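You operate a simulated robot arm through the tools that you are given. There is no shell and no other tool.

You run a simulated robot arm. Do the job below in one go: nothing can be reset, and whatever is moved stays where it is left.

TASK
Gauge the purple strip; weld it by the sealer's time chart.
Fine: one sound weld; swing the gauge arm aside again; fingers out from under the hot bar.

Only the result counts: the job must be done as asked and must still hold three seconds after the hand-in. Knocking over, shifting, dropping, spilling or breaking anything else fails it.

THE ROBOT
A 6-joint arm with a two-finger gripper, fixed in place. Base frame: the origin is on the floor under the middle of its stand, x ahead of it, y to its left, z up; the work surface is at about z = 880. Units: mm, degrees, N and s.
It reaches about 1572 mm from its shoulder. Its first joint turns from -166.0 to 166.0 degrees. Payload 2.45 kg.
The TCP is the grasp point between the finger pads, 20 mm short of the fingertips. In the tool frame z runs along the fingers and y along their closing line. The gripper opens to 140 mm; its body begins 168 mm behind the TCP.
Orientation is that of the tool frame in the base frame, as a unit quaternion [w, x, y, z]. With the fingers straight down and closing along the base's y, the tool's x points along the base's -x, its y along +y and its z along -z.

THE INTERFACE
- The arm moves only by the tool jog_arm. Its argument "deltas" is one flat list of numbers, 7 for each row, row after row: the shift along the tool's x, y, z in units of 400 mm (1.0 is 400 mm), then the turn, a rotation vector about the tool's x, y, z in units of 45 degrees (1.0 is 45 degrees), then the gripper command, from -1 (fully open) to 1 (shut), values between in proportion. In form: [x, y, z, wx, wy, wz, claw, x, y, z, wx, wy, wz, claw, ...]. A call has 1 to 20 rows; each row is the pose to reach, as a shift and turn from the pose commanded when the call began, along the tool's axes at that moment. A call with a number of a shift or a turn outside -1 to 1 is refused whole. A row lasts 0.2 s, in which the tool goes at most 50 mm and 8.6 degrees; a call with a longer step from one row to the next is refused whole, and so is a gripper value outside its range. Where a pose cannot be reached the arm comes as near as it can. A force on the tool above 90 N (or 10 N above the force at the start of the call, whichever is more), or a blocked arm, ends the call early, and 0.2 s more pass. The fingers move at their own pace (about 45 mm/s each) and stop on an object; they squeeze with about 33 N. The grip force told is the motor's: it shows also when the fingers shut on nothing. Time passes only in rows, and 0.2 s behind the last, so rows that repeat a pose let the fingers close. It gives the time, the measured TCP pose, the force on the tool (base axes), the opening and the grip force at its end, in the units of the frame above (readings bear some noise), with the torque about the TCP (base axes, N m) and any sound that the robot's microphone picked up.
- Cameras (640 x 400 px; columns grow to the right, rows downward): "scene" is fixed at [52.5, -500.7, 1626]; the picture's right is [0.54, -0.84, 0.00], its down [-0.38, -0.24, -0.89] and it looks along [0.75, 0.48, -0.45] (base axes); focal length 374 px, centre (320, 200). "wrist" rides on the gripper at [78, 11, -209] in the tool frame; the picture's right is [-0.14, 0.99, 0.00], its down [-0.92, -0.13, -0.37] and it looks along [-0.36, -0.05, 0.93] (tool axes); focal length 280 px, centre (320, 200). There is no depth. A picture from a camera that has moved, and an enlarged one, comes with that camera's place and axes in the base frame and with its lens. The place of the scene camera against the robot may be out by one fixed shift of up to 12 mm in any direction.
- camera(camera): a new picture of that camera. It takes no simulated time.
- inspect(camera, box): a new picture of the part [left, top, right, bottom] of that camera's present view, enlarged. It takes no simulated time.
- finish_job(): hands the job in; it is judged then, once.

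Nothing tells you positions but the pictures and the camera data. Unless the task says otherwise, let go and move clear before handing in.

The tools are called after "Call:" as a command line: name --argument value ..., lists and objects as JSON in quotes. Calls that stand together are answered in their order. jog_arm: Moves the arm, as the interface text tells. Its arguments: {"type":"object","properties":{"deltas":{"type":"array"}},"required":["deltas"]} The other tools are called the same way: camera (camera) takes a picture; inspect (camera, box) takes an enlarged picture of a part of a camera's view; finish_job () hands the job in.

At the start:

```text
time: 0.0
eef_pos: [639.7, 196.2, 1191.5]
tcp_rot: [0.0, 0.0, 1.0, 0.0]
ft_force: [0.5, -0.1, 0.1]
ft_torque: [-0.02, -0.04, -0.01]
opening: 139.9
grip_force: 0.1
```

scene: 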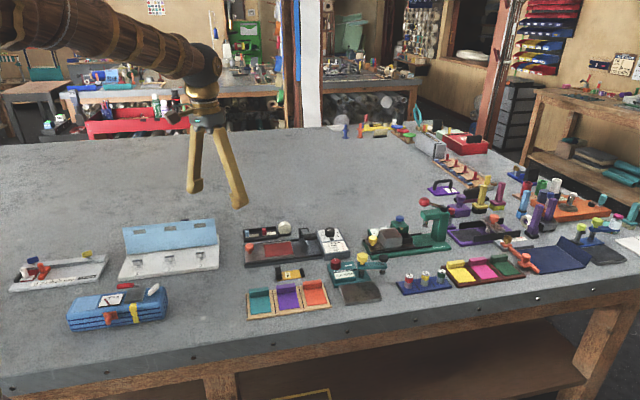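
wrist: 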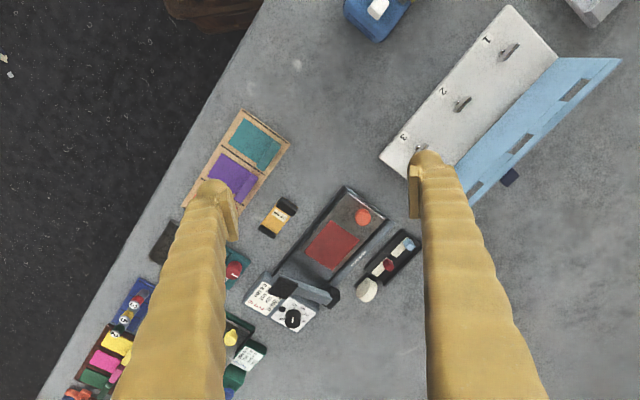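

I see a crowded bench with a tray of three coloured strips (teal, purple, orange) and several devices near it. I'll enlarge the views to identify the sealer, the gauge and the time chart.

Call:
inspect --camera "scene" --box '[230, 200, 400, 320]'

Call:
inspect --camera "scene" --box '[340, 180, 540, 310]'

Call:
inspect --camera "wrist" --box '[160, 100, 460, 340]'

Call:
inspect --camera "scene" --box '[0, 200, 240, 350]'

```text
3.33 times, centred on (315, 260) of scene
camera zoom: at [52.5, -500.7, 1626.0], right [0.54, -0.84, 0.0], down [-0.38, -0.24, -0.89], along [0.75, 0.48, -0.45], focal length 1245 px, centre (337, 0)
```

zoom: 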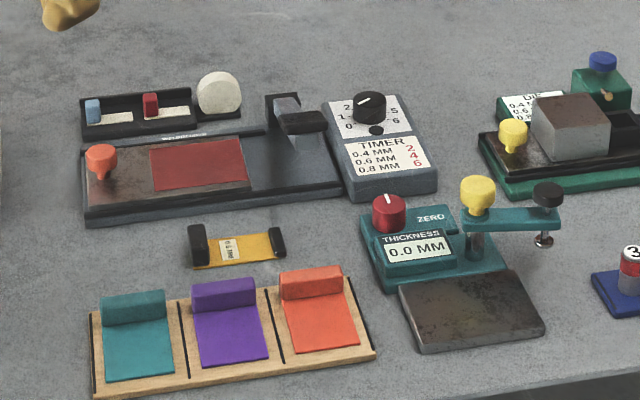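

```text
3.08 times, centred on (440, 245) of scene
camera zoom: at [52.5, -500.7, 1626.0], right [0.54, -0.84, 0.0], down [-0.38, -0.24, -0.89], along [0.75, 0.48, -0.45], focal length 1149 px, centre (-49, 62)
```

zoom: 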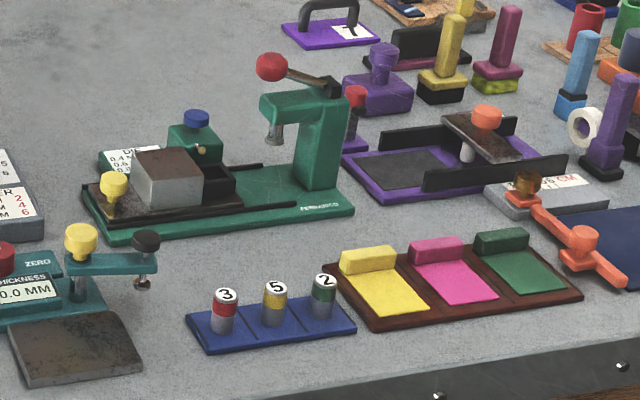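

```text
1.67 times, centred on (310, 220) of wrist
camera zoom: at [562.0, 207.3, 1401.6], right [0.14, 0.99, 0.0], down [0.92, -0.13, 0.37], along [0.36, -0.05, -0.93], focal length 467 px, centre (337, 167)
```

zoom: 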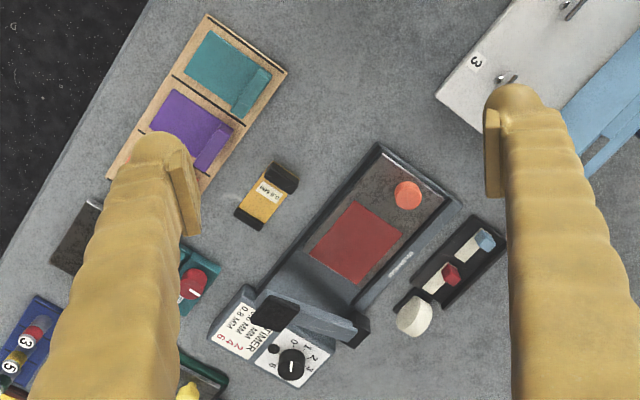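

```text
2.67 times, centred on (120, 275) of scene
camera zoom: at [52.5, -500.7, 1626.0], right [0.54, -0.84, 0.0], down [-0.38, -0.24, -0.89], along [0.75, 0.48, -0.45], focal length 996 px, centre (853, 0)
```

zoom: 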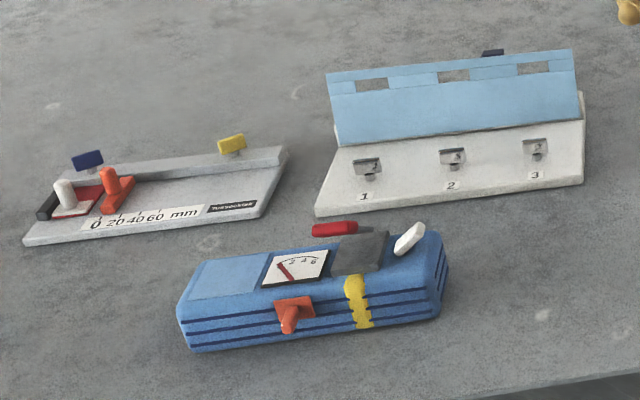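

I see the teal thickness gauge, the strip tray, a yellow reference piece, and a slate sealer with TIMER chart. I'll zoom on each before moving.

Call:
inspect --camera "scene" --box '[240, 215, 350, 270]'

Call:
inspect --camera "scene" --box '[320, 245, 400, 310]'

Call:
inspect --camera "wrist" --box '[240, 180, 440, 340]'

Call:
inspect --camera "scene" --box '[270, 255, 320, 285]'

Call:
inspect --camera "scene" --box '[355, 195, 455, 260]'

```text
5.82 times, centred on (295, 242) of scene
camera zoom: at [52.5, -500.7, 1626.0], right [0.54, -0.84, 0.0], down [-0.38, -0.24, -0.89], along [0.75, 0.48, -0.45], focal length 2173 px, centre (466, -47)
```

zoom: 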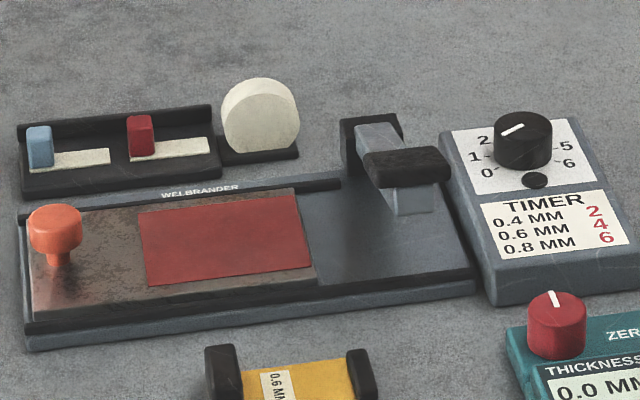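

```text
6.15 times, centred on (360, 278) of scene
camera zoom: at [52.5, -500.7, 1626.0], right [0.54, -0.84, 0.0], down [-0.38, -0.24, -0.89], along [0.75, 0.48, -0.45], focal length 2299 px, centre (74, -277)
```

zoom: 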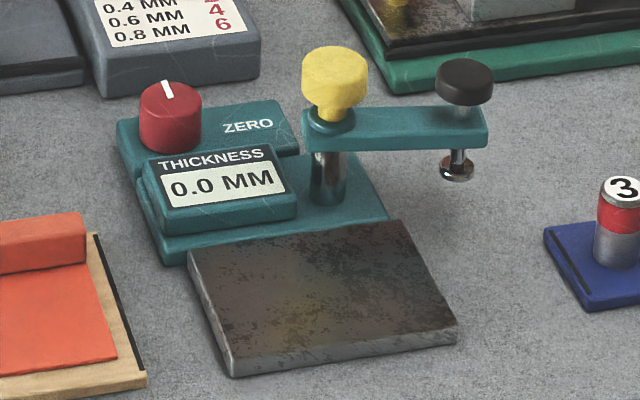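

```text
2.50 times, centred on (340, 260) of wrist
camera zoom: at [562.0, 207.3, 1401.6], right [0.14, 0.99, 0.0], down [0.92, -0.13, 0.37], along [0.36, -0.05, -0.93], focal length 701 px, centre (270, 50)
```

zoom: 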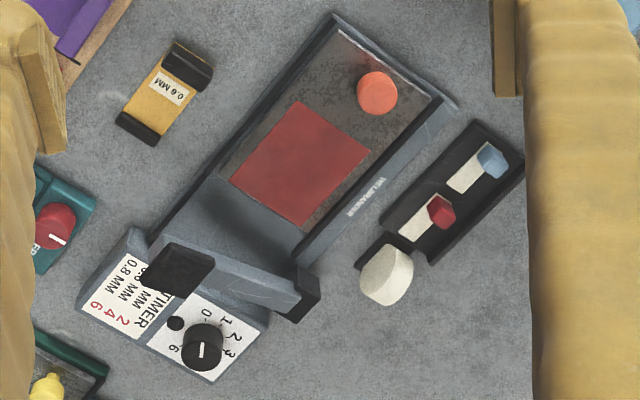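

```text
12.80 times, centred on (295, 270) of scene
camera zoom: at [52.5, -500.7, 1626.0], right [0.54, -0.84, 0.0], down [-0.38, -0.24, -0.89], along [0.75, 0.48, -0.45], focal length 4781 px, centre (640, -696)
```

zoom: 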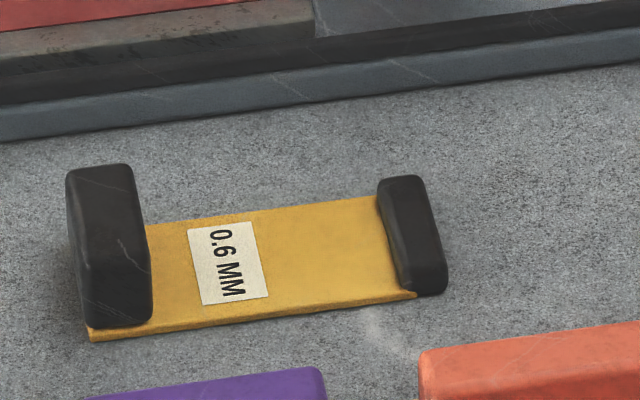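

```text
6.15 times, centred on (405, 228) of scene
camera zoom: at [52.5, -500.7, 1626.0], right [0.54, -0.84, 0.0], down [-0.38, -0.24, -0.89], along [0.75, 0.48, -0.45], focal length 2299 px, centre (-203, 31)
```

zoom: 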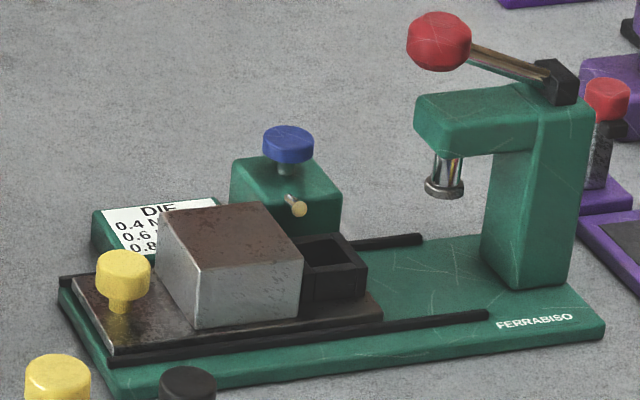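

The sealer is the slate "WELBRANDER" with a slide (orange knob), a hot bar lever and a timer dial. I'll move the hand over this area and take closer pictures to work out the geometry.

Call:
inspect --camera "scene" --box '[240, 218, 300, 255]'

Call:
inspect --camera "scene" --box '[295, 222, 355, 262]'

Call:
inspect --camera "scene" --box '[245, 275, 335, 325]'

Call:
jog_arm --deltas '[0, -0.1, 0, 0, 0, 0, -1, 0, -0.2, 0, 0, 0, 0, -1, 0, -0.3, 0, 0, 0, 0, -1, 0, -0.4, 0, 0, 0, 0, -1]'

```text
10.67 times, centred on (270, 236) of scene
camera zoom: at [52.5, -500.7, 1626.0], right [0.54, -0.84, 0.0], down [-0.38, -0.24, -0.89], along [0.75, 0.48, -0.45], focal length 3984 px, centre (853, -189)
```

zoom: 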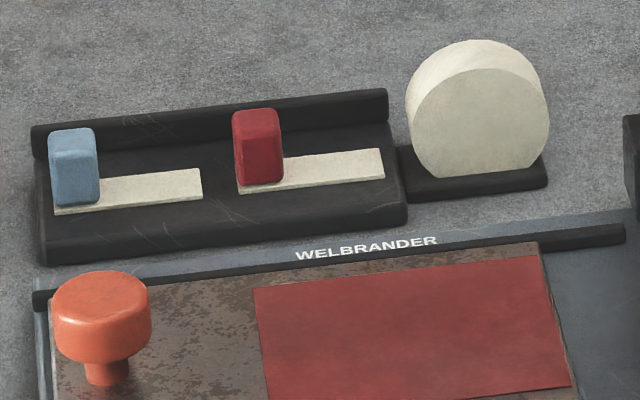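

```text
10.00 times, centred on (325, 242) of scene
camera zoom: at [52.5, -500.7, 1626.0], right [0.54, -0.84, 0.0], down [-0.38, -0.24, -0.89], along [0.75, 0.48, -0.45], focal length 3735 px, centre (270, -220)
```

zoom: 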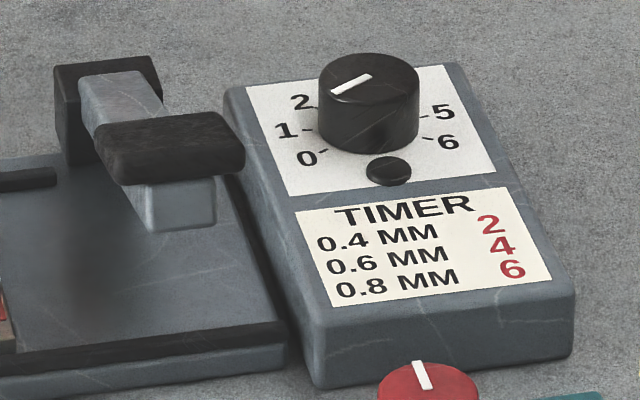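

```text
7.11 times, centred on (290, 300) of scene
camera zoom: at [52.5, -500.7, 1626.0], right [0.54, -0.84, 0.0], down [-0.38, -0.24, -0.89], along [0.75, 0.48, -0.45], focal length 2656 px, centre (533, -511)
```

zoom: 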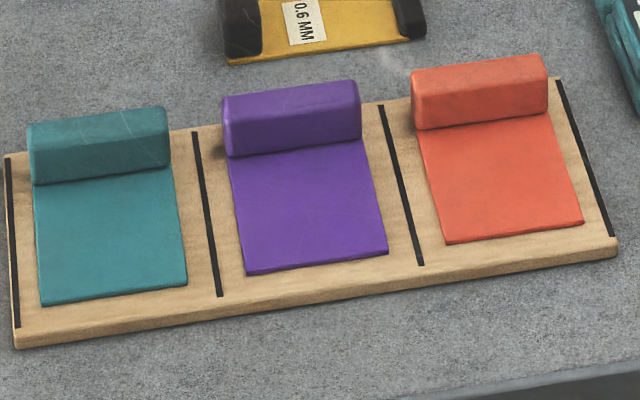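

```text
time: 1.0
eef_pos: [640.3, 37.3, 1191.5]
tcp_rot: [0.0, 0.0, 1.0, 0.0]
ft_force: [0.3, 0.3, 0.5]
ft_torque: [0.03, -0.04, 0.02]
opening: 140.1
grip_force: 0.2
```

The strips each have a thick grip block at one end. I moved over to y≈37; next I look through the wrist camera.

Call:
camera --camera "wrist"

Call:
inspect --camera "wrist" --box '[230, 80, 420, 220]'

Call:
inspect --camera "wrist" --box '[230, 180, 460, 340]'

```text
taken
camera wrist: at [562.1, 48.4, 1401.1], right [0.14, 0.99, 0.0], down [0.92, -0.13, 0.37], along [0.37, -0.05, -0.93], focal length 280 px, centre (320, 200)
```

wrist: 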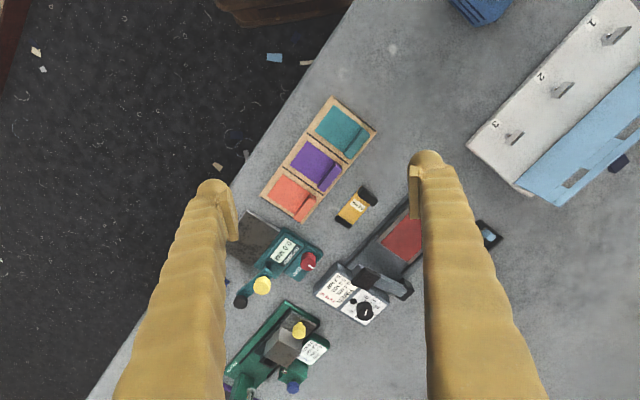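

```text
2.86 times, centred on (325, 150) of wrist
camera zoom: at [562.1, 48.4, 1401.1], right [0.14, 0.99, 0.0], down [0.92, -0.13, 0.37], along [0.37, -0.05, -0.93], focal length 801 px, centre (306, 343)
```

zoom: 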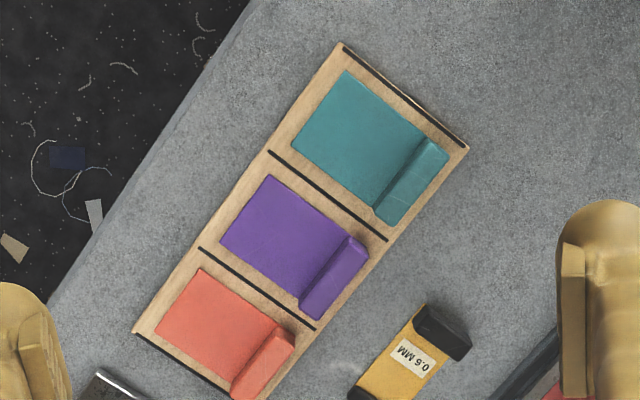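

```text
2.50 times, centred on (345, 260) of wrist
camera zoom: at [562.1, 48.4, 1401.1], right [0.14, 0.99, 0.0], down [0.92, -0.13, 0.37], along [0.37, -0.05, -0.93], focal length 701 px, centre (258, 50)
```

zoom: 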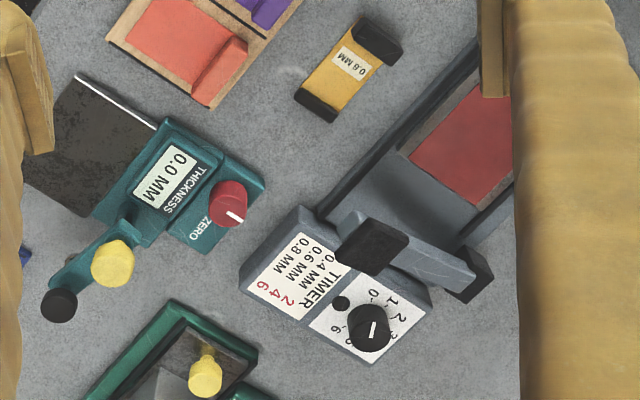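

The bench items sit at about 45° to the base axes. The purple block is near (711, 45), and the gauge near (860, -90). I'll turn the hand 45° and move above the gauge for a closer look.

Call:
jog_arm --deltas '[-0.072, -0.033, 0.059, 0, 0, 0.167, -1, -0.143, -0.066, 0.118, 0, 0, 0.333, -1, -0.215, -0.099, 0.176, 0, 0, 0.5, -1, -0.287, -0.132, 0.235, 0, 0, 0.667, -1, -0.358, -0.165, 0.294, 0, 0, 0.833, -1, -0.43, -0.1975, 0.3525, 0, 0, 1.0, -1]'

Call:
camera --camera "wrist"

Call:
inspect --camera "wrist" --box '[200, 80, 440, 320]'

```text
time: 2.4
eef_pos: [811.8, -43.6, 1054.5]
tcp_rot: [0.001, 0.383, 0.924, 0.0]
ft_force: [-1.0, -0.3, 0.2]
ft_torque: [0.06, -0.04, 0.01]
opening: 140.2
grip_force: 0.1
```

```text
taken
camera wrist: at [764.5, 19.7, 1262.9], right [0.8, 0.6, 0.0], down [0.56, -0.74, 0.37], along [0.22, -0.29, -0.93], focal length 280 px, centre (320, 200)
```

wrist: 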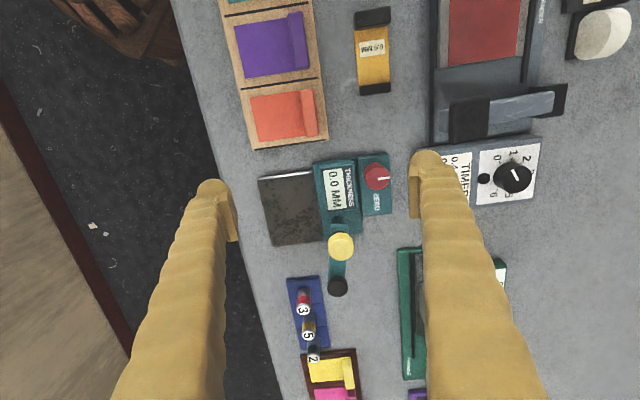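

```text
1.67 times, centred on (320, 200) of wrist
camera zoom: at [764.5, 19.7, 1262.9], right [0.8, 0.6, 0.0], down [0.56, -0.74, 0.37], along [0.22, -0.29, -0.93], focal length 467 px, centre (320, 200)
```

zoom: 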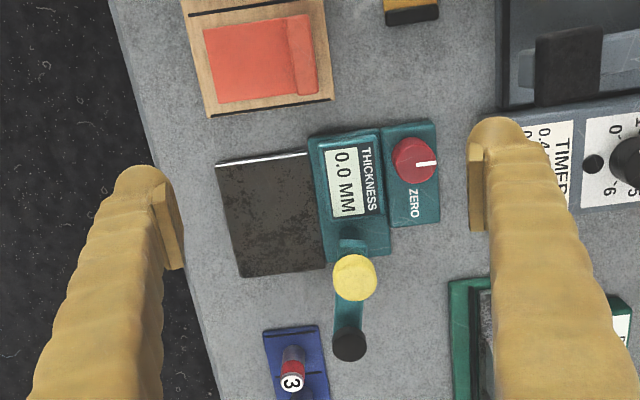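

The gauge's pivot (yellow knob) is at about (897, -112, 957), with its swing arm pointing away from the plate and the black plunger knob at about (934, -165, 951). I'll look at details of the plunger and the sealer bar at higher zoom.

Call:
inspect --camera "scene" --box '[365, 248, 395, 290]'

Call:
inspect --camera "wrist" --box '[290, 140, 400, 310]'

Call:
inspect --camera "wrist" --box '[410, 0, 640, 210]'

```text
9.52 times, centred on (380, 269) of scene
camera zoom: at [52.5, -500.7, 1626.0], right [0.54, -0.84, 0.0], down [-0.38, -0.24, -0.89], along [0.75, 0.48, -0.45], focal length 3558 px, centre (-251, -457)
```

zoom: 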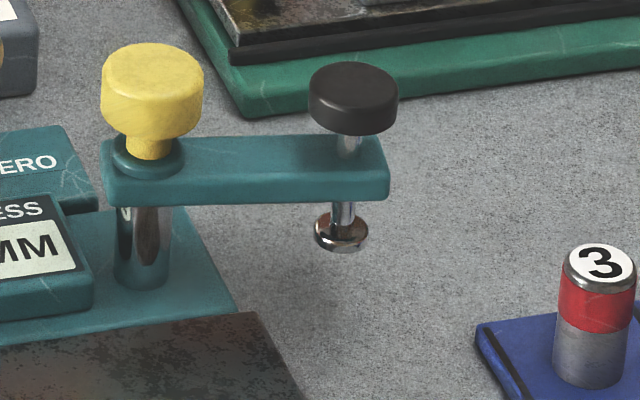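

```text
2.35 times, centred on (345, 225) of wrist
camera zoom: at [764.5, 19.7, 1262.9], right [0.8, 0.6, 0.0], down [0.56, -0.74, 0.37], along [0.22, -0.29, -0.93], focal length 660 px, centre (261, 141)
```

zoom: 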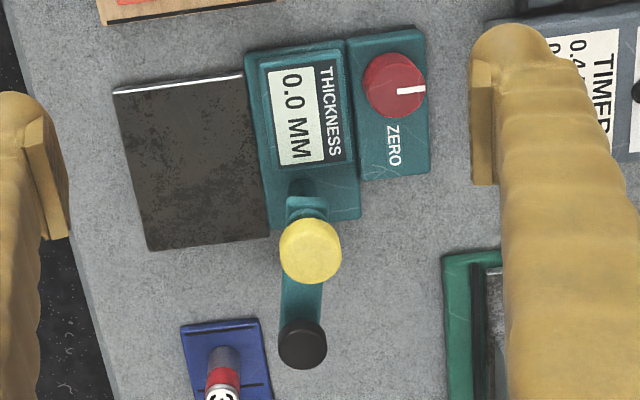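

```text
1.90 times, centred on (525, 105) of wrist
camera zoom: at [764.5, 19.7, 1262.9], right [0.8, 0.6, 0.0], down [0.56, -0.74, 0.37], along [0.22, -0.29, -0.93], focal length 534 px, centre (-70, 381)
```

zoom: 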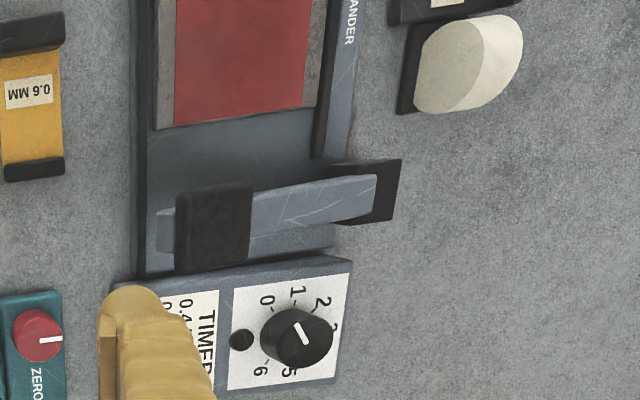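

The plunger foot hangs roughly 8 mm above plate level and the arm underside is about 30 mm over the plate. The strip's block must therefore stay clear of the arm. I'll hover over the yellow pivot knob and check alignment before gripping it to swing the arm (empty zero check first).

Call:
jog_arm --deltas '[-0.045, 0.005, 0, 0, 0, -0.167, -0.5, -0.09, 0.01, 0, 0, 0, -0.333, 0, -0.136, 0.015, 0, 0, 0, -0.5, 0.143, -0.181, 0.02, 0, 0, 0, -0.667, 0.143, -0.226, 0.025, 0, 0, 0, -0.833, 0.143, -0.2715, 0.0297, 0, 0, 0, -1.0, 0.143, -0.2715, 0.0297, 0.05, 0, 0, -1.0, 0.143, -0.2715, 0.0297, 0.1, 0, 0, -1.0, 0.143, -0.2715, 0.0297, 0.1, 0, 0, -1.0, 0.143]'

Call:
camera --camera "wrist"

Call:
camera --camera "scene"

```text
time: 4.4
eef_pos: [897.6, -112.4, 1010.4]
tcp_rot: [0.0, 0.0, 1.0, 0.0]
ft_force: [0.8, 0.2, 0.3]
ft_torque: [-0.01, 0.01, 0.04]
opening: 59.9
grip_force: 0.0
```

```text
taken
camera wrist: at [819.8, -100.6, 1220.5], right [0.14, 0.99, 0.0], down [0.92, -0.13, 0.37], along [0.36, -0.05, -0.93], focal length 280 px, centre (320, 200)
```

wrist: 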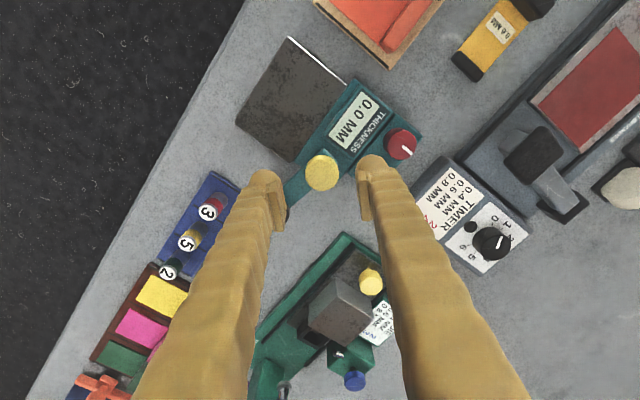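

```text
taken
```

scene: 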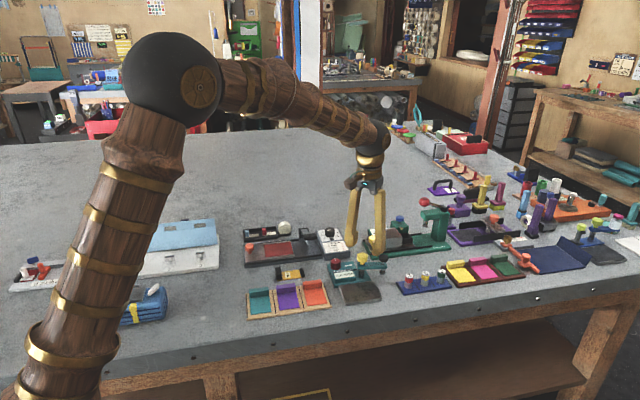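

The hand hovers over the yellow knob at (897.6, -112.4). I'll zoom to refine the offset.

Call:
inspect --camera "wrist" --box '[230, 120, 430, 245]'

Call:
inspect --camera "scene" --box '[320, 230, 420, 310]'

```text
3.20 times, centred on (330, 182) of wrist
camera zoom: at [819.8, -100.6, 1220.5], right [0.14, 0.99, 0.0], down [0.92, -0.13, 0.37], along [0.36, -0.05, -0.93], focal length 897 px, centre (288, 256)
```

zoom: 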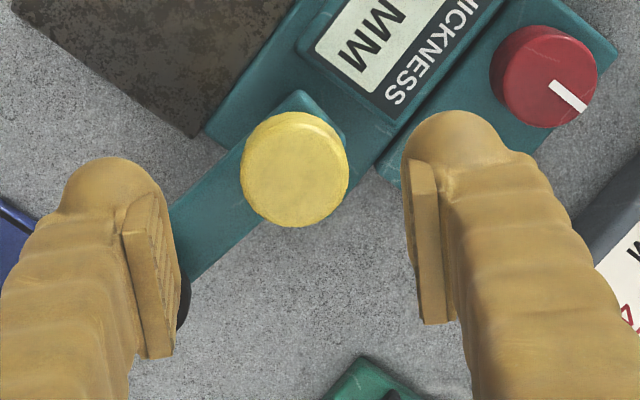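

```text
5.00 times, centred on (370, 270) of scene
camera zoom: at [52.5, -500.7, 1626.0], right [0.54, -0.84, 0.0], down [-0.38, -0.24, -0.89], along [0.75, 0.48, -0.45], focal length 1868 px, centre (70, -150)
```

zoom: 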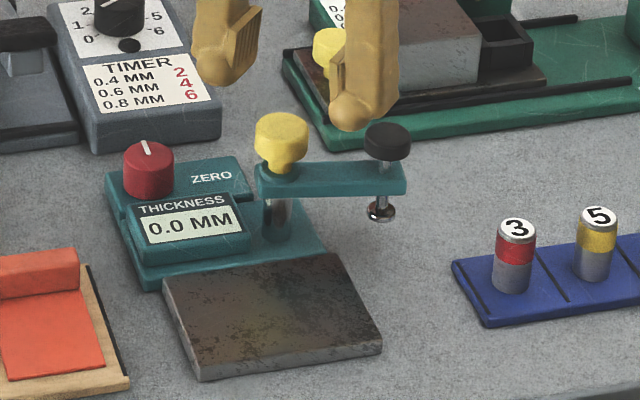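

The yellow knob centre is at about (897.6, -109), spanning z ≈ 941–957. I'll lower around it, close, and read the forces.

Call:
jog_arm --deltas '[0, 0.0085, 0, 0, 0, 0, 0.3, 0, 0.0085, 0.06, 0, 0, 0, 0.3, 0, 0.0085, 0.126, 0, 0, 0, 0.3, 0, 0.0085, 0.126, 0, 0, 0, 1, 0, 0.0085, 0.126, 0, 0, 0, 1, 0, 0.0085, 0.126, 0, 0, 0, 1]'

Call:
inspect --camera "scene" --box '[320, 230, 420, 310]'

```text
time: 5.8
eef_pos: [897.9, -109.0, 960.3]
tcp_rot: [0.0, 0.0, 1.0, -0.001]
ft_force: [1.5, -24.0, 0.4]
ft_torque: [-0.09, -0.1, 0.08]
opening: 27.8
grip_force: 37.7
```

```text
5.00 times, centred on (370, 270) of scene
camera zoom: at [52.5, -500.7, 1626.0], right [0.54, -0.84, 0.0], down [-0.38, -0.24, -0.89], along [0.75, 0.48, -0.45], focal length 1868 px, centre (70, -150)
```

zoom: 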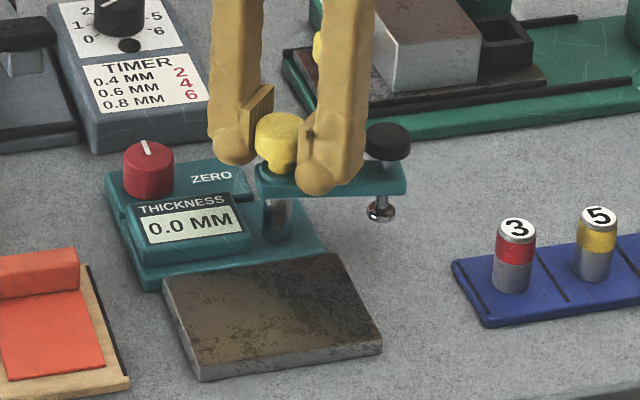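

The knob is held (28 mm), but there's a 24 N side force, so my y is slightly too high. I'll relax it by shifting 2 mm toward -y.

Call:
jog_arm --deltas '[0, -0.005, 0, 0, 0, 0, 1, 0, -0.005, 0, 0, 0, 0, 1]'

```text
time: 6.4
eef_pos: [896.9, -108.6, 959.0]
tcp_rot: [0.0, 0.0, 1.0, 0.0]
ft_force: [9.2, -7.1, -10.5]
ft_torque: [0.02, -0.12, 0.03]
opening: 27.7
grip_force: 45.0
```

Side force is down to 7 N. I'll twist clockwise 45° in small steps and check that the arm follows.

Call:
jog_arm --deltas '[0, -0.002, 0, 0, 0, 0.1, 1, 0, -0.002, 0, 0, 0, 0.2, 1, 0, -0.002, 0, 0, 0, 0.3, 1, 0, -0.002, 0, 0, 0, 0.4, 1]'

Call:
inspect --camera "scene" --box '[320, 230, 420, 310]'

```text
time: 7.4
eef_pos: [896.9, -111.5, 959.9]
tcp_rot: [-0.001, 0.158, 0.987, 0.0]
ft_force: [7.9, 4.0, -22.5]
ft_torque: [-0.02, -0.17, -0.03]
opening: 27.6
grip_force: 44.7
```

```text
5.00 times, centred on (370, 270) of scene
camera zoom: at [52.5, -500.7, 1626.0], right [0.54, -0.84, 0.0], down [-0.38, -0.24, -0.89], along [0.75, 0.48, -0.45], focal length 1868 px, centre (70, -150)
```

zoom: 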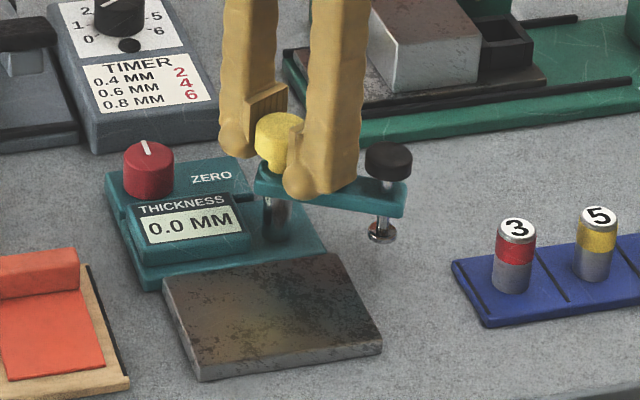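

The arm follows the twist. I'll continue 45° more, easing down 1 mm to relieve the vertical force.

Call:
jog_arm --deltas '[0, 0, 0.002, 0, 0, 0.15, 1, 0, 0, 0.002, 0, 0, 0.3, 1, 0, 0, 0.002, 0, 0, 0.45, 1, 0, 0, 0.002, 0, 0, 0.6, 1, 0, 0, 0.002, 0, 0, 0.75, 1, 0, 0, 0.002, 0, 0, 0.9, 1, 0, 0, 0.002, 0, 0, 1.0, 1]'

Call:
inspect --camera "scene" --box '[320, 230, 420, 310]'

Call:
camera --camera "wrist"

```text
time: 9.0
eef_pos: [895.1, -112.4, 960.2]
tcp_rot: [-0.002, 0.523, 0.852, -0.001]
ft_force: [-53.3, -43.3, -5.1]
ft_torque: [-0.19, 0.03, 0.3]
opening: 28.1
grip_force: 44.9
```

```text
5.00 times, centred on (370, 270) of scene
camera zoom: at [52.5, -500.7, 1626.0], right [0.54, -0.84, 0.0], down [-0.38, -0.24, -0.89], along [0.75, 0.48, -0.45], focal length 1868 px, centre (70, -150)
```

zoom: 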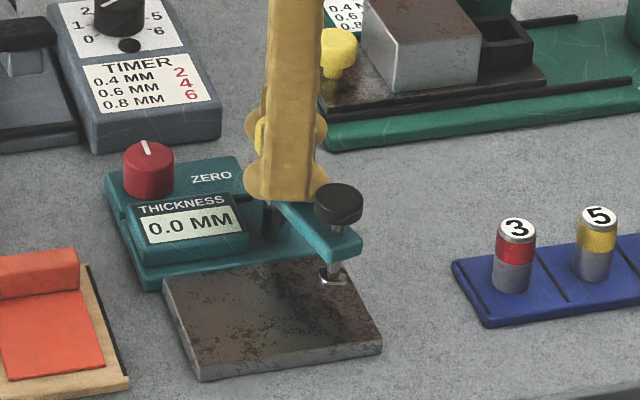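

```text
taken
camera wrist: at [870.4, -36.9, 1169.4], right [0.95, 0.33, 0.0], down [0.3, -0.88, 0.37], along [0.12, -0.35, -0.93], focal length 280 px, centre (320, 200)
```

wrist: 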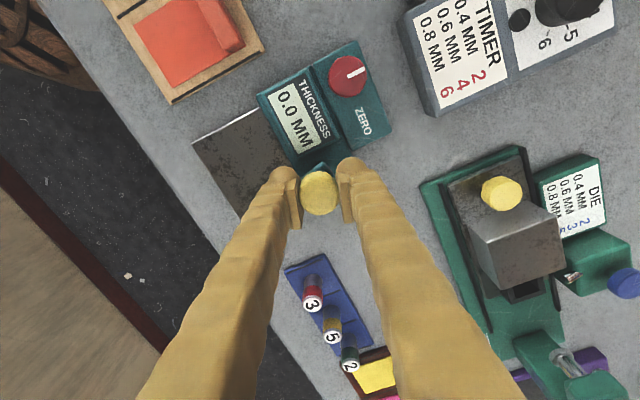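

The arm now overhangs the plate corner. The tool is off the pivot axis by a few mm (68 N along the closing line), so I'll shift 3 mm along -tool y to relieve it.

Call:
jog_arm --deltas '[0, -0.0075, 0, 0, 0, 0, 1, 0, -0.0075, 0, 0, 0, 0, 1]'

```text
time: 9.6
eef_pos: [894.9, -112.4, 960.0]
tcp_rot: [0.0, 0.522, 0.853, 0.0]
ft_force: [-17.1, -27.7, -7.6]
ft_torque: [-0.07, -0.04, 0.04]
opening: 27.8
grip_force: 45.0
```

Force has fallen to about 30 N; shifting another 1.5 mm and turning 30° further.

Call:
jog_arm --deltas '[-0.002, -0.004, 0, 0, 0, 0, 1, -0.002, -0.004, 0, 0, 0, 0.13, 1, -0.002, -0.004, 0, 0, 0, 0.26, 1, -0.002, -0.004, 0, 0, 0, 0.39, 1, -0.002, -0.004, 0, 0, 0, 0.52, 1, -0.002, -0.004, 0, 0, 0, 0.65, 1]'

Call:
inspect --camera "scene" --box '[320, 230, 420, 310]'

Call:
inspect --camera "wrist" --box '[200, 60, 440, 240]'

```text
time: 11.0
eef_pos: [892.7, -114.7, 960.4]
tcp_rot: [0.0, 0.722, 0.692, 0.0]
ft_force: [-8.3, -2.2, 8.0]
ft_torque: [-0.11, 0.08, 0.77]
opening: 27.8
grip_force: 44.8
```

```text
5.00 times, centred on (370, 270) of scene
camera zoom: at [52.5, -500.7, 1626.0], right [0.54, -0.84, 0.0], down [-0.38, -0.24, -0.89], along [0.75, 0.48, -0.45], focal length 1868 px, centre (70, -150)
```

zoom: 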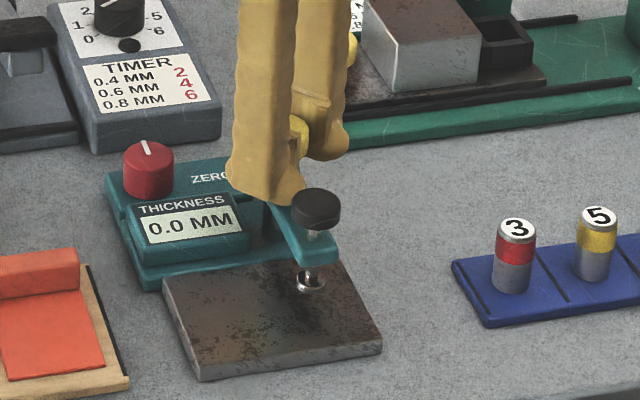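

```text
2.22 times, centred on (320, 150) of wrist
camera zoom: at [907.5, -36.0, 1169.7], right [0.98, -0.18, 0.0], down [-0.17, -0.91, 0.37], along [-0.07, -0.36, -0.93], focal length 623 px, centre (320, 311)
```

zoom: 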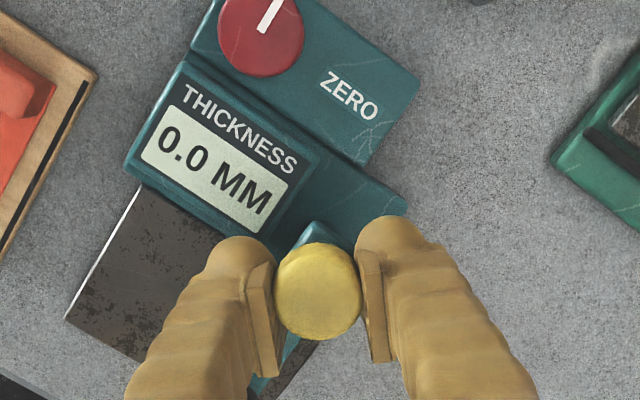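

A torque of 0.77 N·m suggests the arm reached its stop over the plate. I'll back the twist off a little, open, rise and look.

Call:
jog_arm --deltas '[0, 0, 0, 0, 0, -0.07, 1, 0, 0, 0, 0, 0, -0.07, 0.3, 0, 0, 0, 0, 0, -0.07, 0.3, 0, 0, -0.06, 0, 0, -0.07, 0.3, 0, 0, -0.15, 0, 0, -0.07, 0.3, 0.1, 0, -0.2, 0, 0, -0.07, 0.3, 0.2, 0, -0.2, 0, 0, -0.07, 0.3, 0.2, 0, -0.2, 0, 0, -0.07, 0.3]'

Call:
camera --camera "wrist"

Call:
inspect --camera "scene" --box '[320, 230, 420, 310]'

```text
time: 12.8
eef_pos: [896.2, -31.6, 1041.4]
tcp_rot: [0.0, 0.702, 0.713, 0.0]
ft_force: [-0.1, 0.0, -0.9]
ft_torque: [0.0, -0.02, 0.02]
opening: 48.9
grip_force: 0.1
```

```text
taken
camera wrist: at [906.1, 46.4, 1250.2], right [0.99, -0.12, 0.0], down [-0.11, -0.92, 0.37], along [-0.05, -0.37, -0.93], focal length 280 px, centre (320, 200)
```

wrist: 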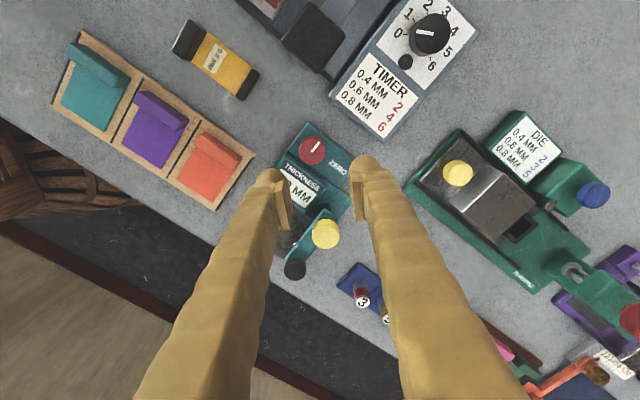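

```text
5.00 times, centred on (370, 270) of scene
camera zoom: at [52.5, -500.7, 1626.0], right [0.54, -0.84, 0.0], down [-0.38, -0.24, -0.89], along [0.75, 0.48, -0.45], focal length 1868 px, centre (70, -150)
```

zoom: 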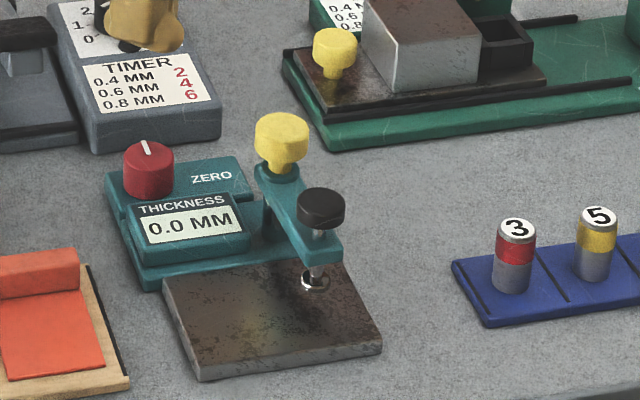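

The arm is over the plate with the plunger knob at about (848, -163). I'll close the fingers and come above that knob for the empty zero check.

Call:
jog_arm --deltas '[-0.08, -0.031, 0, 0, 0, 0, 1, -0.163, -0.063, 0, 0, 0, 0, 1, -0.245, -0.095, 0, 0, 0, 0, 1, -0.3258, -0.126, 0, 0, 0, 0, 1, -0.3258, -0.126, 0.05, 0, 0, 0, 1, -0.3258, -0.126, 0.1, 0, 0, 0, 1, -0.3258, -0.126, 0.14, 0, 0, 0, 1, -0.3258, -0.126, 0.14, 0, 0, 0, 1]'

Call:
camera --camera "wrist"

Call:
inspect --camera "scene" --box '[320, 230, 420, 310]'

```text
time: 14.6
eef_pos: [846.6, -164.8, 983.9]
tcp_rot: [0.0, 0.701, 0.713, 0.0]
ft_force: [0.8, 0.3, 0.2]
ft_torque: [-0.01, -0.01, 0.0]
opening: 0.0
grip_force: 29.5
```

```text
taken
camera wrist: at [855.9, -85.5, 1193.3], right [0.99, -0.12, 0.0], down [-0.11, -0.92, 0.37], along [-0.04, -0.37, -0.93], focal length 280 px, centre (320, 200)
```

wrist: 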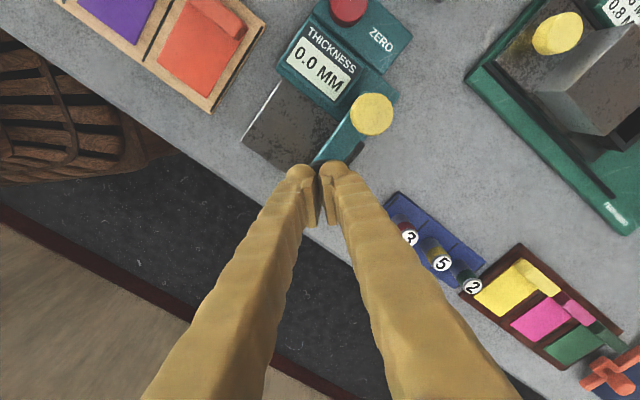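

```text
5.00 times, centred on (370, 270) of scene
camera zoom: at [52.5, -500.7, 1626.0], right [0.54, -0.84, 0.0], down [-0.38, -0.24, -0.89], along [0.75, 0.48, -0.45], focal length 1868 px, centre (70, -150)
```

zoom: 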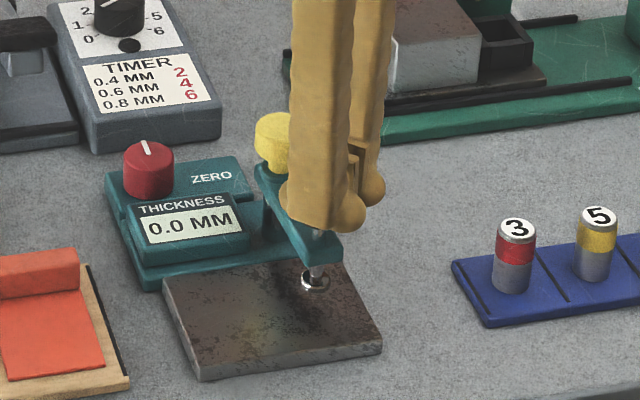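

Fingers are shut above the plunger. I'll zoom in to check they sit over the black knob's centre.

Call:
inspect --camera "wrist" --box '[250, 90, 410, 230]'

Call:
inspect --camera "scene" --box '[355, 240, 405, 295]'

```text
2.86 times, centred on (330, 160) of wrist
camera zoom: at [855.9, -85.5, 1193.3], right [0.99, -0.12, 0.0], down [-0.11, -0.92, 0.37], along [-0.04, -0.37, -0.93], focal length 801 px, centre (291, 314)
```

zoom: 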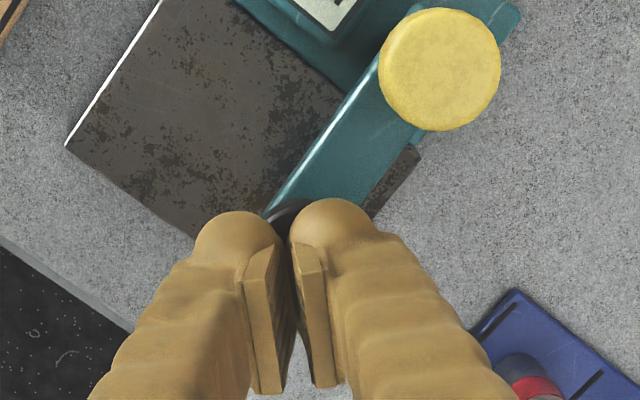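

```text
7.27 times, centred on (380, 268) of scene
camera zoom: at [52.5, -500.7, 1626.0], right [0.54, -0.84, 0.0], down [-0.38, -0.24, -0.89], along [0.75, 0.48, -0.45], focal length 2717 px, centre (-116, -291)
```

zoom: 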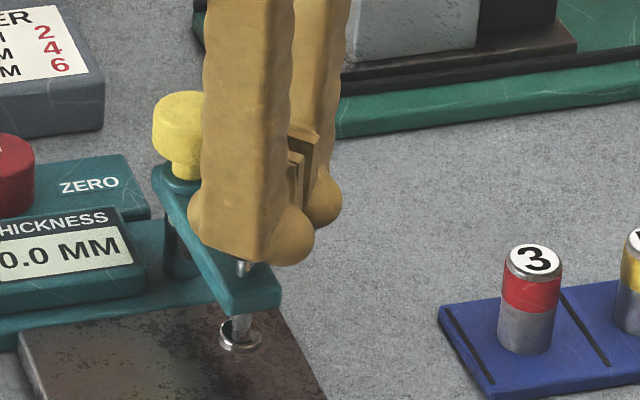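

Alignment looks good. I'll press down in small steps and watch force and display.

Call:
jog_arm --deltas '[0, 0, 0.0125, 0, 0, 0, 1, 0, 0, 0.025, 0, 0, 0, 1, 0, 0, 0.0375, 0, 0, 0, 1]'

Call:
inspect --camera "scene" --box '[330, 240, 410, 300]'

```text
time: 15.4
eef_pos: [846.0, -165.3, 969.5]
tcp_rot: [0.001, 0.702, 0.712, 0.0]
ft_force: [-2.7, 4.1, 18.1]
ft_torque: [0.19, 0.0, 0.24]
opening: 6.0
grip_force: 29.6
heard: click
```

```text
6.67 times, centred on (370, 270) of scene
camera zoom: at [52.5, -500.7, 1626.0], right [0.54, -0.84, 0.0], down [-0.38, -0.24, -0.89], along [0.75, 0.48, -0.45], focal length 2490 px, centre (-13, -267)
```

zoom: 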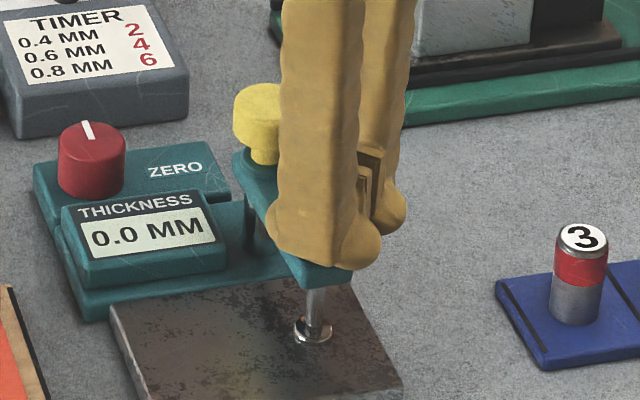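

A click was heard at 18 N and the display shows 0.0 on the bare plate. I'll press 2 mm more to confirm contact, then look closely.

Call:
jog_arm --deltas '[0, 0, 0.005, 0, 0, 0, 1, 0, 0, 0.005, 0, 0, 0, 1]'

Call:
inspect --camera "scene" --box '[335, 260, 390, 295]'

```text
time: 16.0
eef_pos: [846.7, -164.3, 967.6]
tcp_rot: [0.001, 0.701, 0.713, 0.001]
ft_force: [-5.8, -2.2, 35.6]
ft_torque: [0.29, -0.02, 0.26]
opening: 6.2
grip_force: 29.0
```

```text
11.43 times, centred on (362, 278) of scene
camera zoom: at [52.5, -500.7, 1626.0], right [0.54, -0.84, 0.0], down [-0.38, -0.24, -0.89], along [0.75, 0.48, -0.45], focal length 4269 px, centre (-166, -686)
```

zoom: 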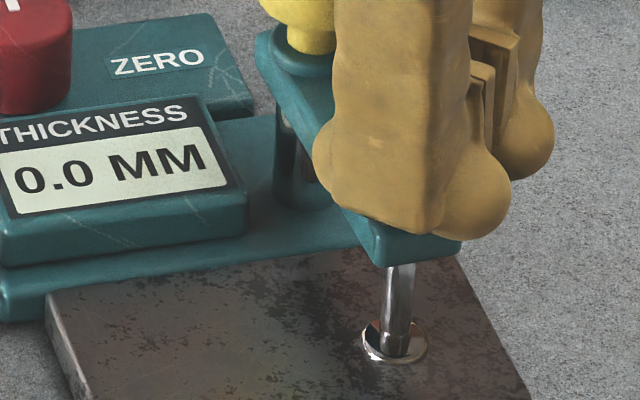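

The zero is true: foot on the bare plate reads 0.0. Next I'll raise, regrip the yellow pivot knob (best axis estimate (892.4, -111.2)) and swing the arm back aside so the strip can be laid down.

Call:
jog_arm --deltas '[0, 0, -0.06, 0, 0, 0, 1, 0, 0, -0.11, 0, 0, 0, 0.3, 0.066, 0.058, -0.11, 0, 0, 0, 0.3, 0.132, 0.1163, -0.11, 0, 0, 0, 0.3, 0.132, 0.1163, -0.11, 0, 0, 0, 0.3, 0.132, 0.1163, -0.05, 0, 0, 0, 0.3, 0.132, 0.1163, 0.017, 0, 0, 0, 0.3, 0.132, 0.1163, 0.017, 0, 0, 0, 1, 0.132, 0.1163, 0.017, 0, 0, 0, 1, 0.132, 0.1163, 0.017, 0, 0, 0, 1]'

Call:
inspect --camera "scene" --box '[320, 230, 420, 310]'

```text
time: 18.2
eef_pos: [893.8, -111.3, 959.1]
tcp_rot: [0.0, 0.701, 0.713, -0.002]
ft_force: [-14.9, 0.6, 3.4]
ft_torque: [0.06, 0.07, 0.04]
opening: 27.9
grip_force: 38.0
```

```text
5.00 times, centred on (370, 270) of scene
camera zoom: at [52.5, -500.7, 1626.0], right [0.54, -0.84, 0.0], down [-0.38, -0.24, -0.89], along [0.75, 0.48, -0.45], focal length 1868 px, centre (70, -150)
```

zoom: 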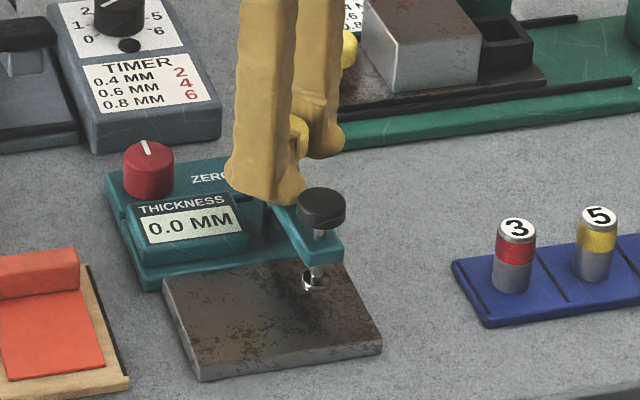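

Good grip with only 15 N side load. Twisting counter-clockwise 45° now, then the rest.

Call:
jog_arm --deltas '[0, -0.0025, 0, 0, 0, -0.15, 1, 0, -0.0025, 0, 0, 0, -0.3, 1, 0, -0.0025, 0, 0, 0, -0.45, 1, 0, -0.0025, 0, 0, 0, -0.6, 1, 0, -0.0025, 0, 0, 0, -0.75, 1, 0, -0.0025, 0, 0, 0, -0.9, 1, 0, -0.0025, 0, 0, 0, -1.0, 1]'

```text
time: 19.8
eef_pos: [893.2, -110.4, 960.6]
tcp_rot: [0.0, 0.374, 0.927, 0.001]
ft_force: [53.6, 14.8, -7.7]
ft_torque: [-0.05, -0.12, -0.1]
opening: 27.5
grip_force: 45.4
```

Arm moves freely; I'll trim 2 mm along tool y and continue another 34°.

Call:
jog_arm --deltas '[-0.002, 0.005, 0, 0, 0, 0, 1, -0.002, 0.005, 0, 0, 0, -0.15, 1, -0.002, 0.005, 0, 0, 0, -0.3, 1, -0.002, 0.005, 0, 0, 0, -0.45, 1, -0.002, 0.005, 0, 0, 0, -0.6, 1, -0.002, 0.005, 0, 0, 0, -0.75, 1]'

Call:
inspect --camera "scene" --box '[320, 230, 420, 310]'

```text
time: 21.2
eef_pos: [895.4, -109.1, 960.2]
tcp_rot: [0.001, 0.089, 0.996, 0.0]
ft_force: [23.0, 29.7, 10.7]
ft_torque: [0.2, -0.09, -0.72]
opening: 27.5
grip_force: 45.2
```

```text
5.00 times, centred on (370, 270) of scene
camera zoom: at [52.5, -500.7, 1626.0], right [0.54, -0.84, 0.0], down [-0.38, -0.24, -0.89], along [0.75, 0.48, -0.45], focal length 1868 px, centre (70, -150)
```

zoom: 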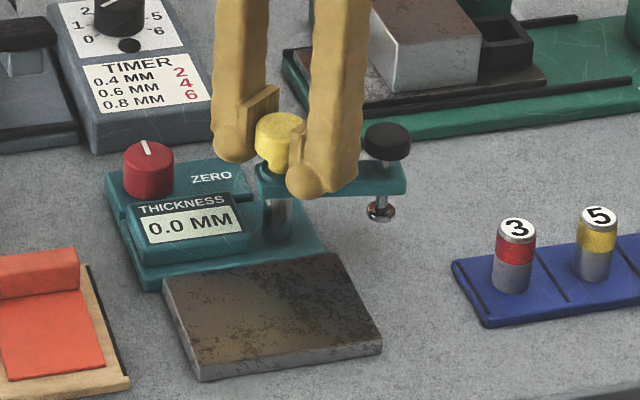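

The arm is back at its parked stop (empty check complete). I'll release, rise, and move above the purple strip's block near (711, 45), hand turned so the fingers close across the block.

Call:
jog_arm --deltas '[0, 0, 0, 0, 0, 0.06, 1, 0, 0, 0, 0, 0, 0.06, 0.3, 0, 0, 0, 0, 0, 0.06, 0.3, 0, 0, -0.08, 0, 0, 0.06, 0.3, 0, 0, -0.15, 0, 0, 0.06, 0.3, 0.09, 0.05, -0.15, 0, 0, 0.16, 0.286, 0.18, 0.1, -0.15, 0, 0, 0.3, 0.286, 0.27, 0.15, -0.15, 0, 0, 0.45, 0.286, 0.36, 0.2, -0.15, 0, 0, 0.6, 0.286, 0.44, 0.25, -0.15, 0, 0, 0.7, 0.286, 0.52, 0.299, -0.15, 0, 0, 0.778, 0.286, 0.52, 0.299, -0.15, 0, 0, 0.778, 0.286]'

Call:
camera --camera "wrist"

Call:
camera --camera "scene"

```text
time: 23.8
eef_pos: [711.2, 44.0, 1019.9]
tcp_rot: [-0.001, 0.386, 0.922, 0.0]
ft_force: [0.3, 0.5, 0.5]
ft_torque: [0.0, 0.0, -0.05]
opening: 49.8
grip_force: 0.1
```

```text
taken
camera wrist: at [664.1, 107.6, 1229.6], right [0.8, 0.6, 0.0], down [0.56, -0.75, 0.37], along [0.22, -0.3, -0.93], focal length 280 px, centre (320, 200)
```

wrist: 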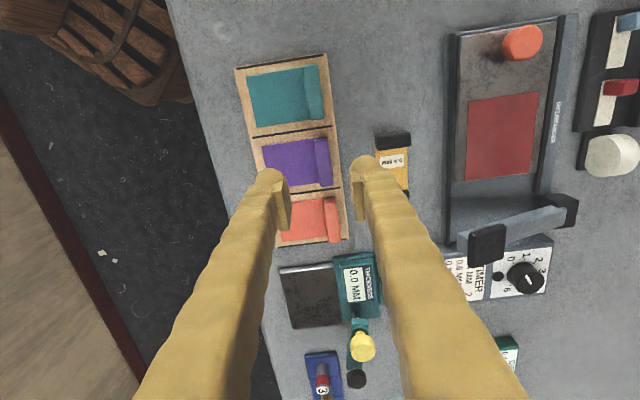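

```text
taken
```

scene: 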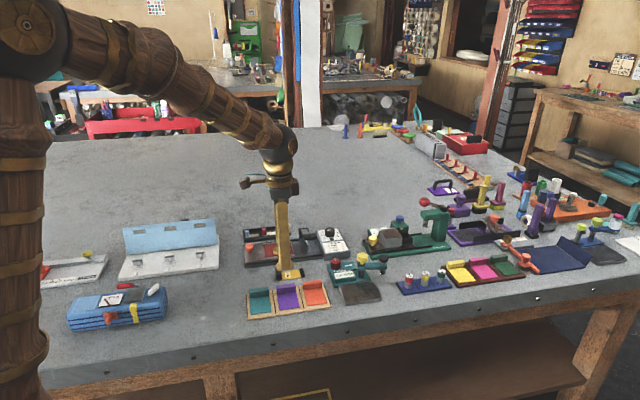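

The hand is above the tray; I'll zoom in on the purple block to fix its position.

Call:
inspect --camera "wrist" --box '[230, 100, 430, 260]'

Call:
inspect --camera "scene" --box '[240, 250, 340, 325]'

```text
2.50 times, centred on (330, 180) of wrist
camera zoom: at [664.1, 107.6, 1229.6], right [0.8, 0.6, 0.0], down [0.56, -0.75, 0.37], along [0.22, -0.3, -0.93], focal length 701 px, centre (295, 250)
```

zoom: 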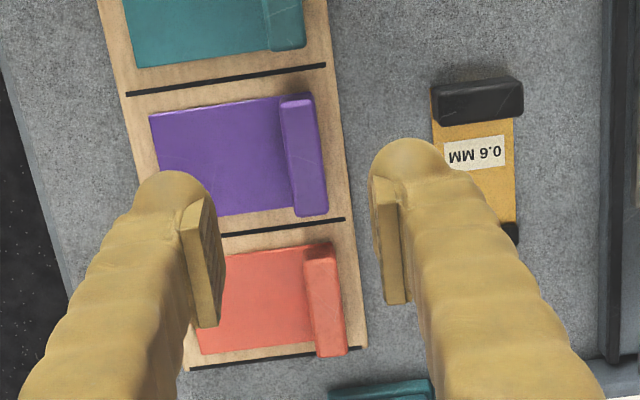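

```text
5.33 times, centred on (290, 288) of scene
camera zoom: at [52.5, -500.7, 1626.0], right [0.54, -0.84, 0.0], down [-0.38, -0.24, -0.89], along [0.75, 0.48, -0.45], focal length 1992 px, centre (480, -267)
```

zoom: 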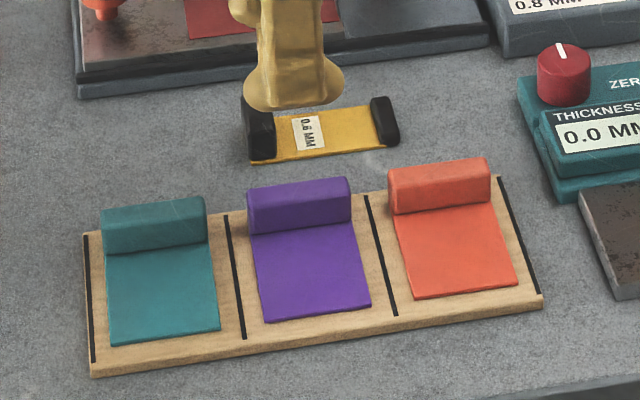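

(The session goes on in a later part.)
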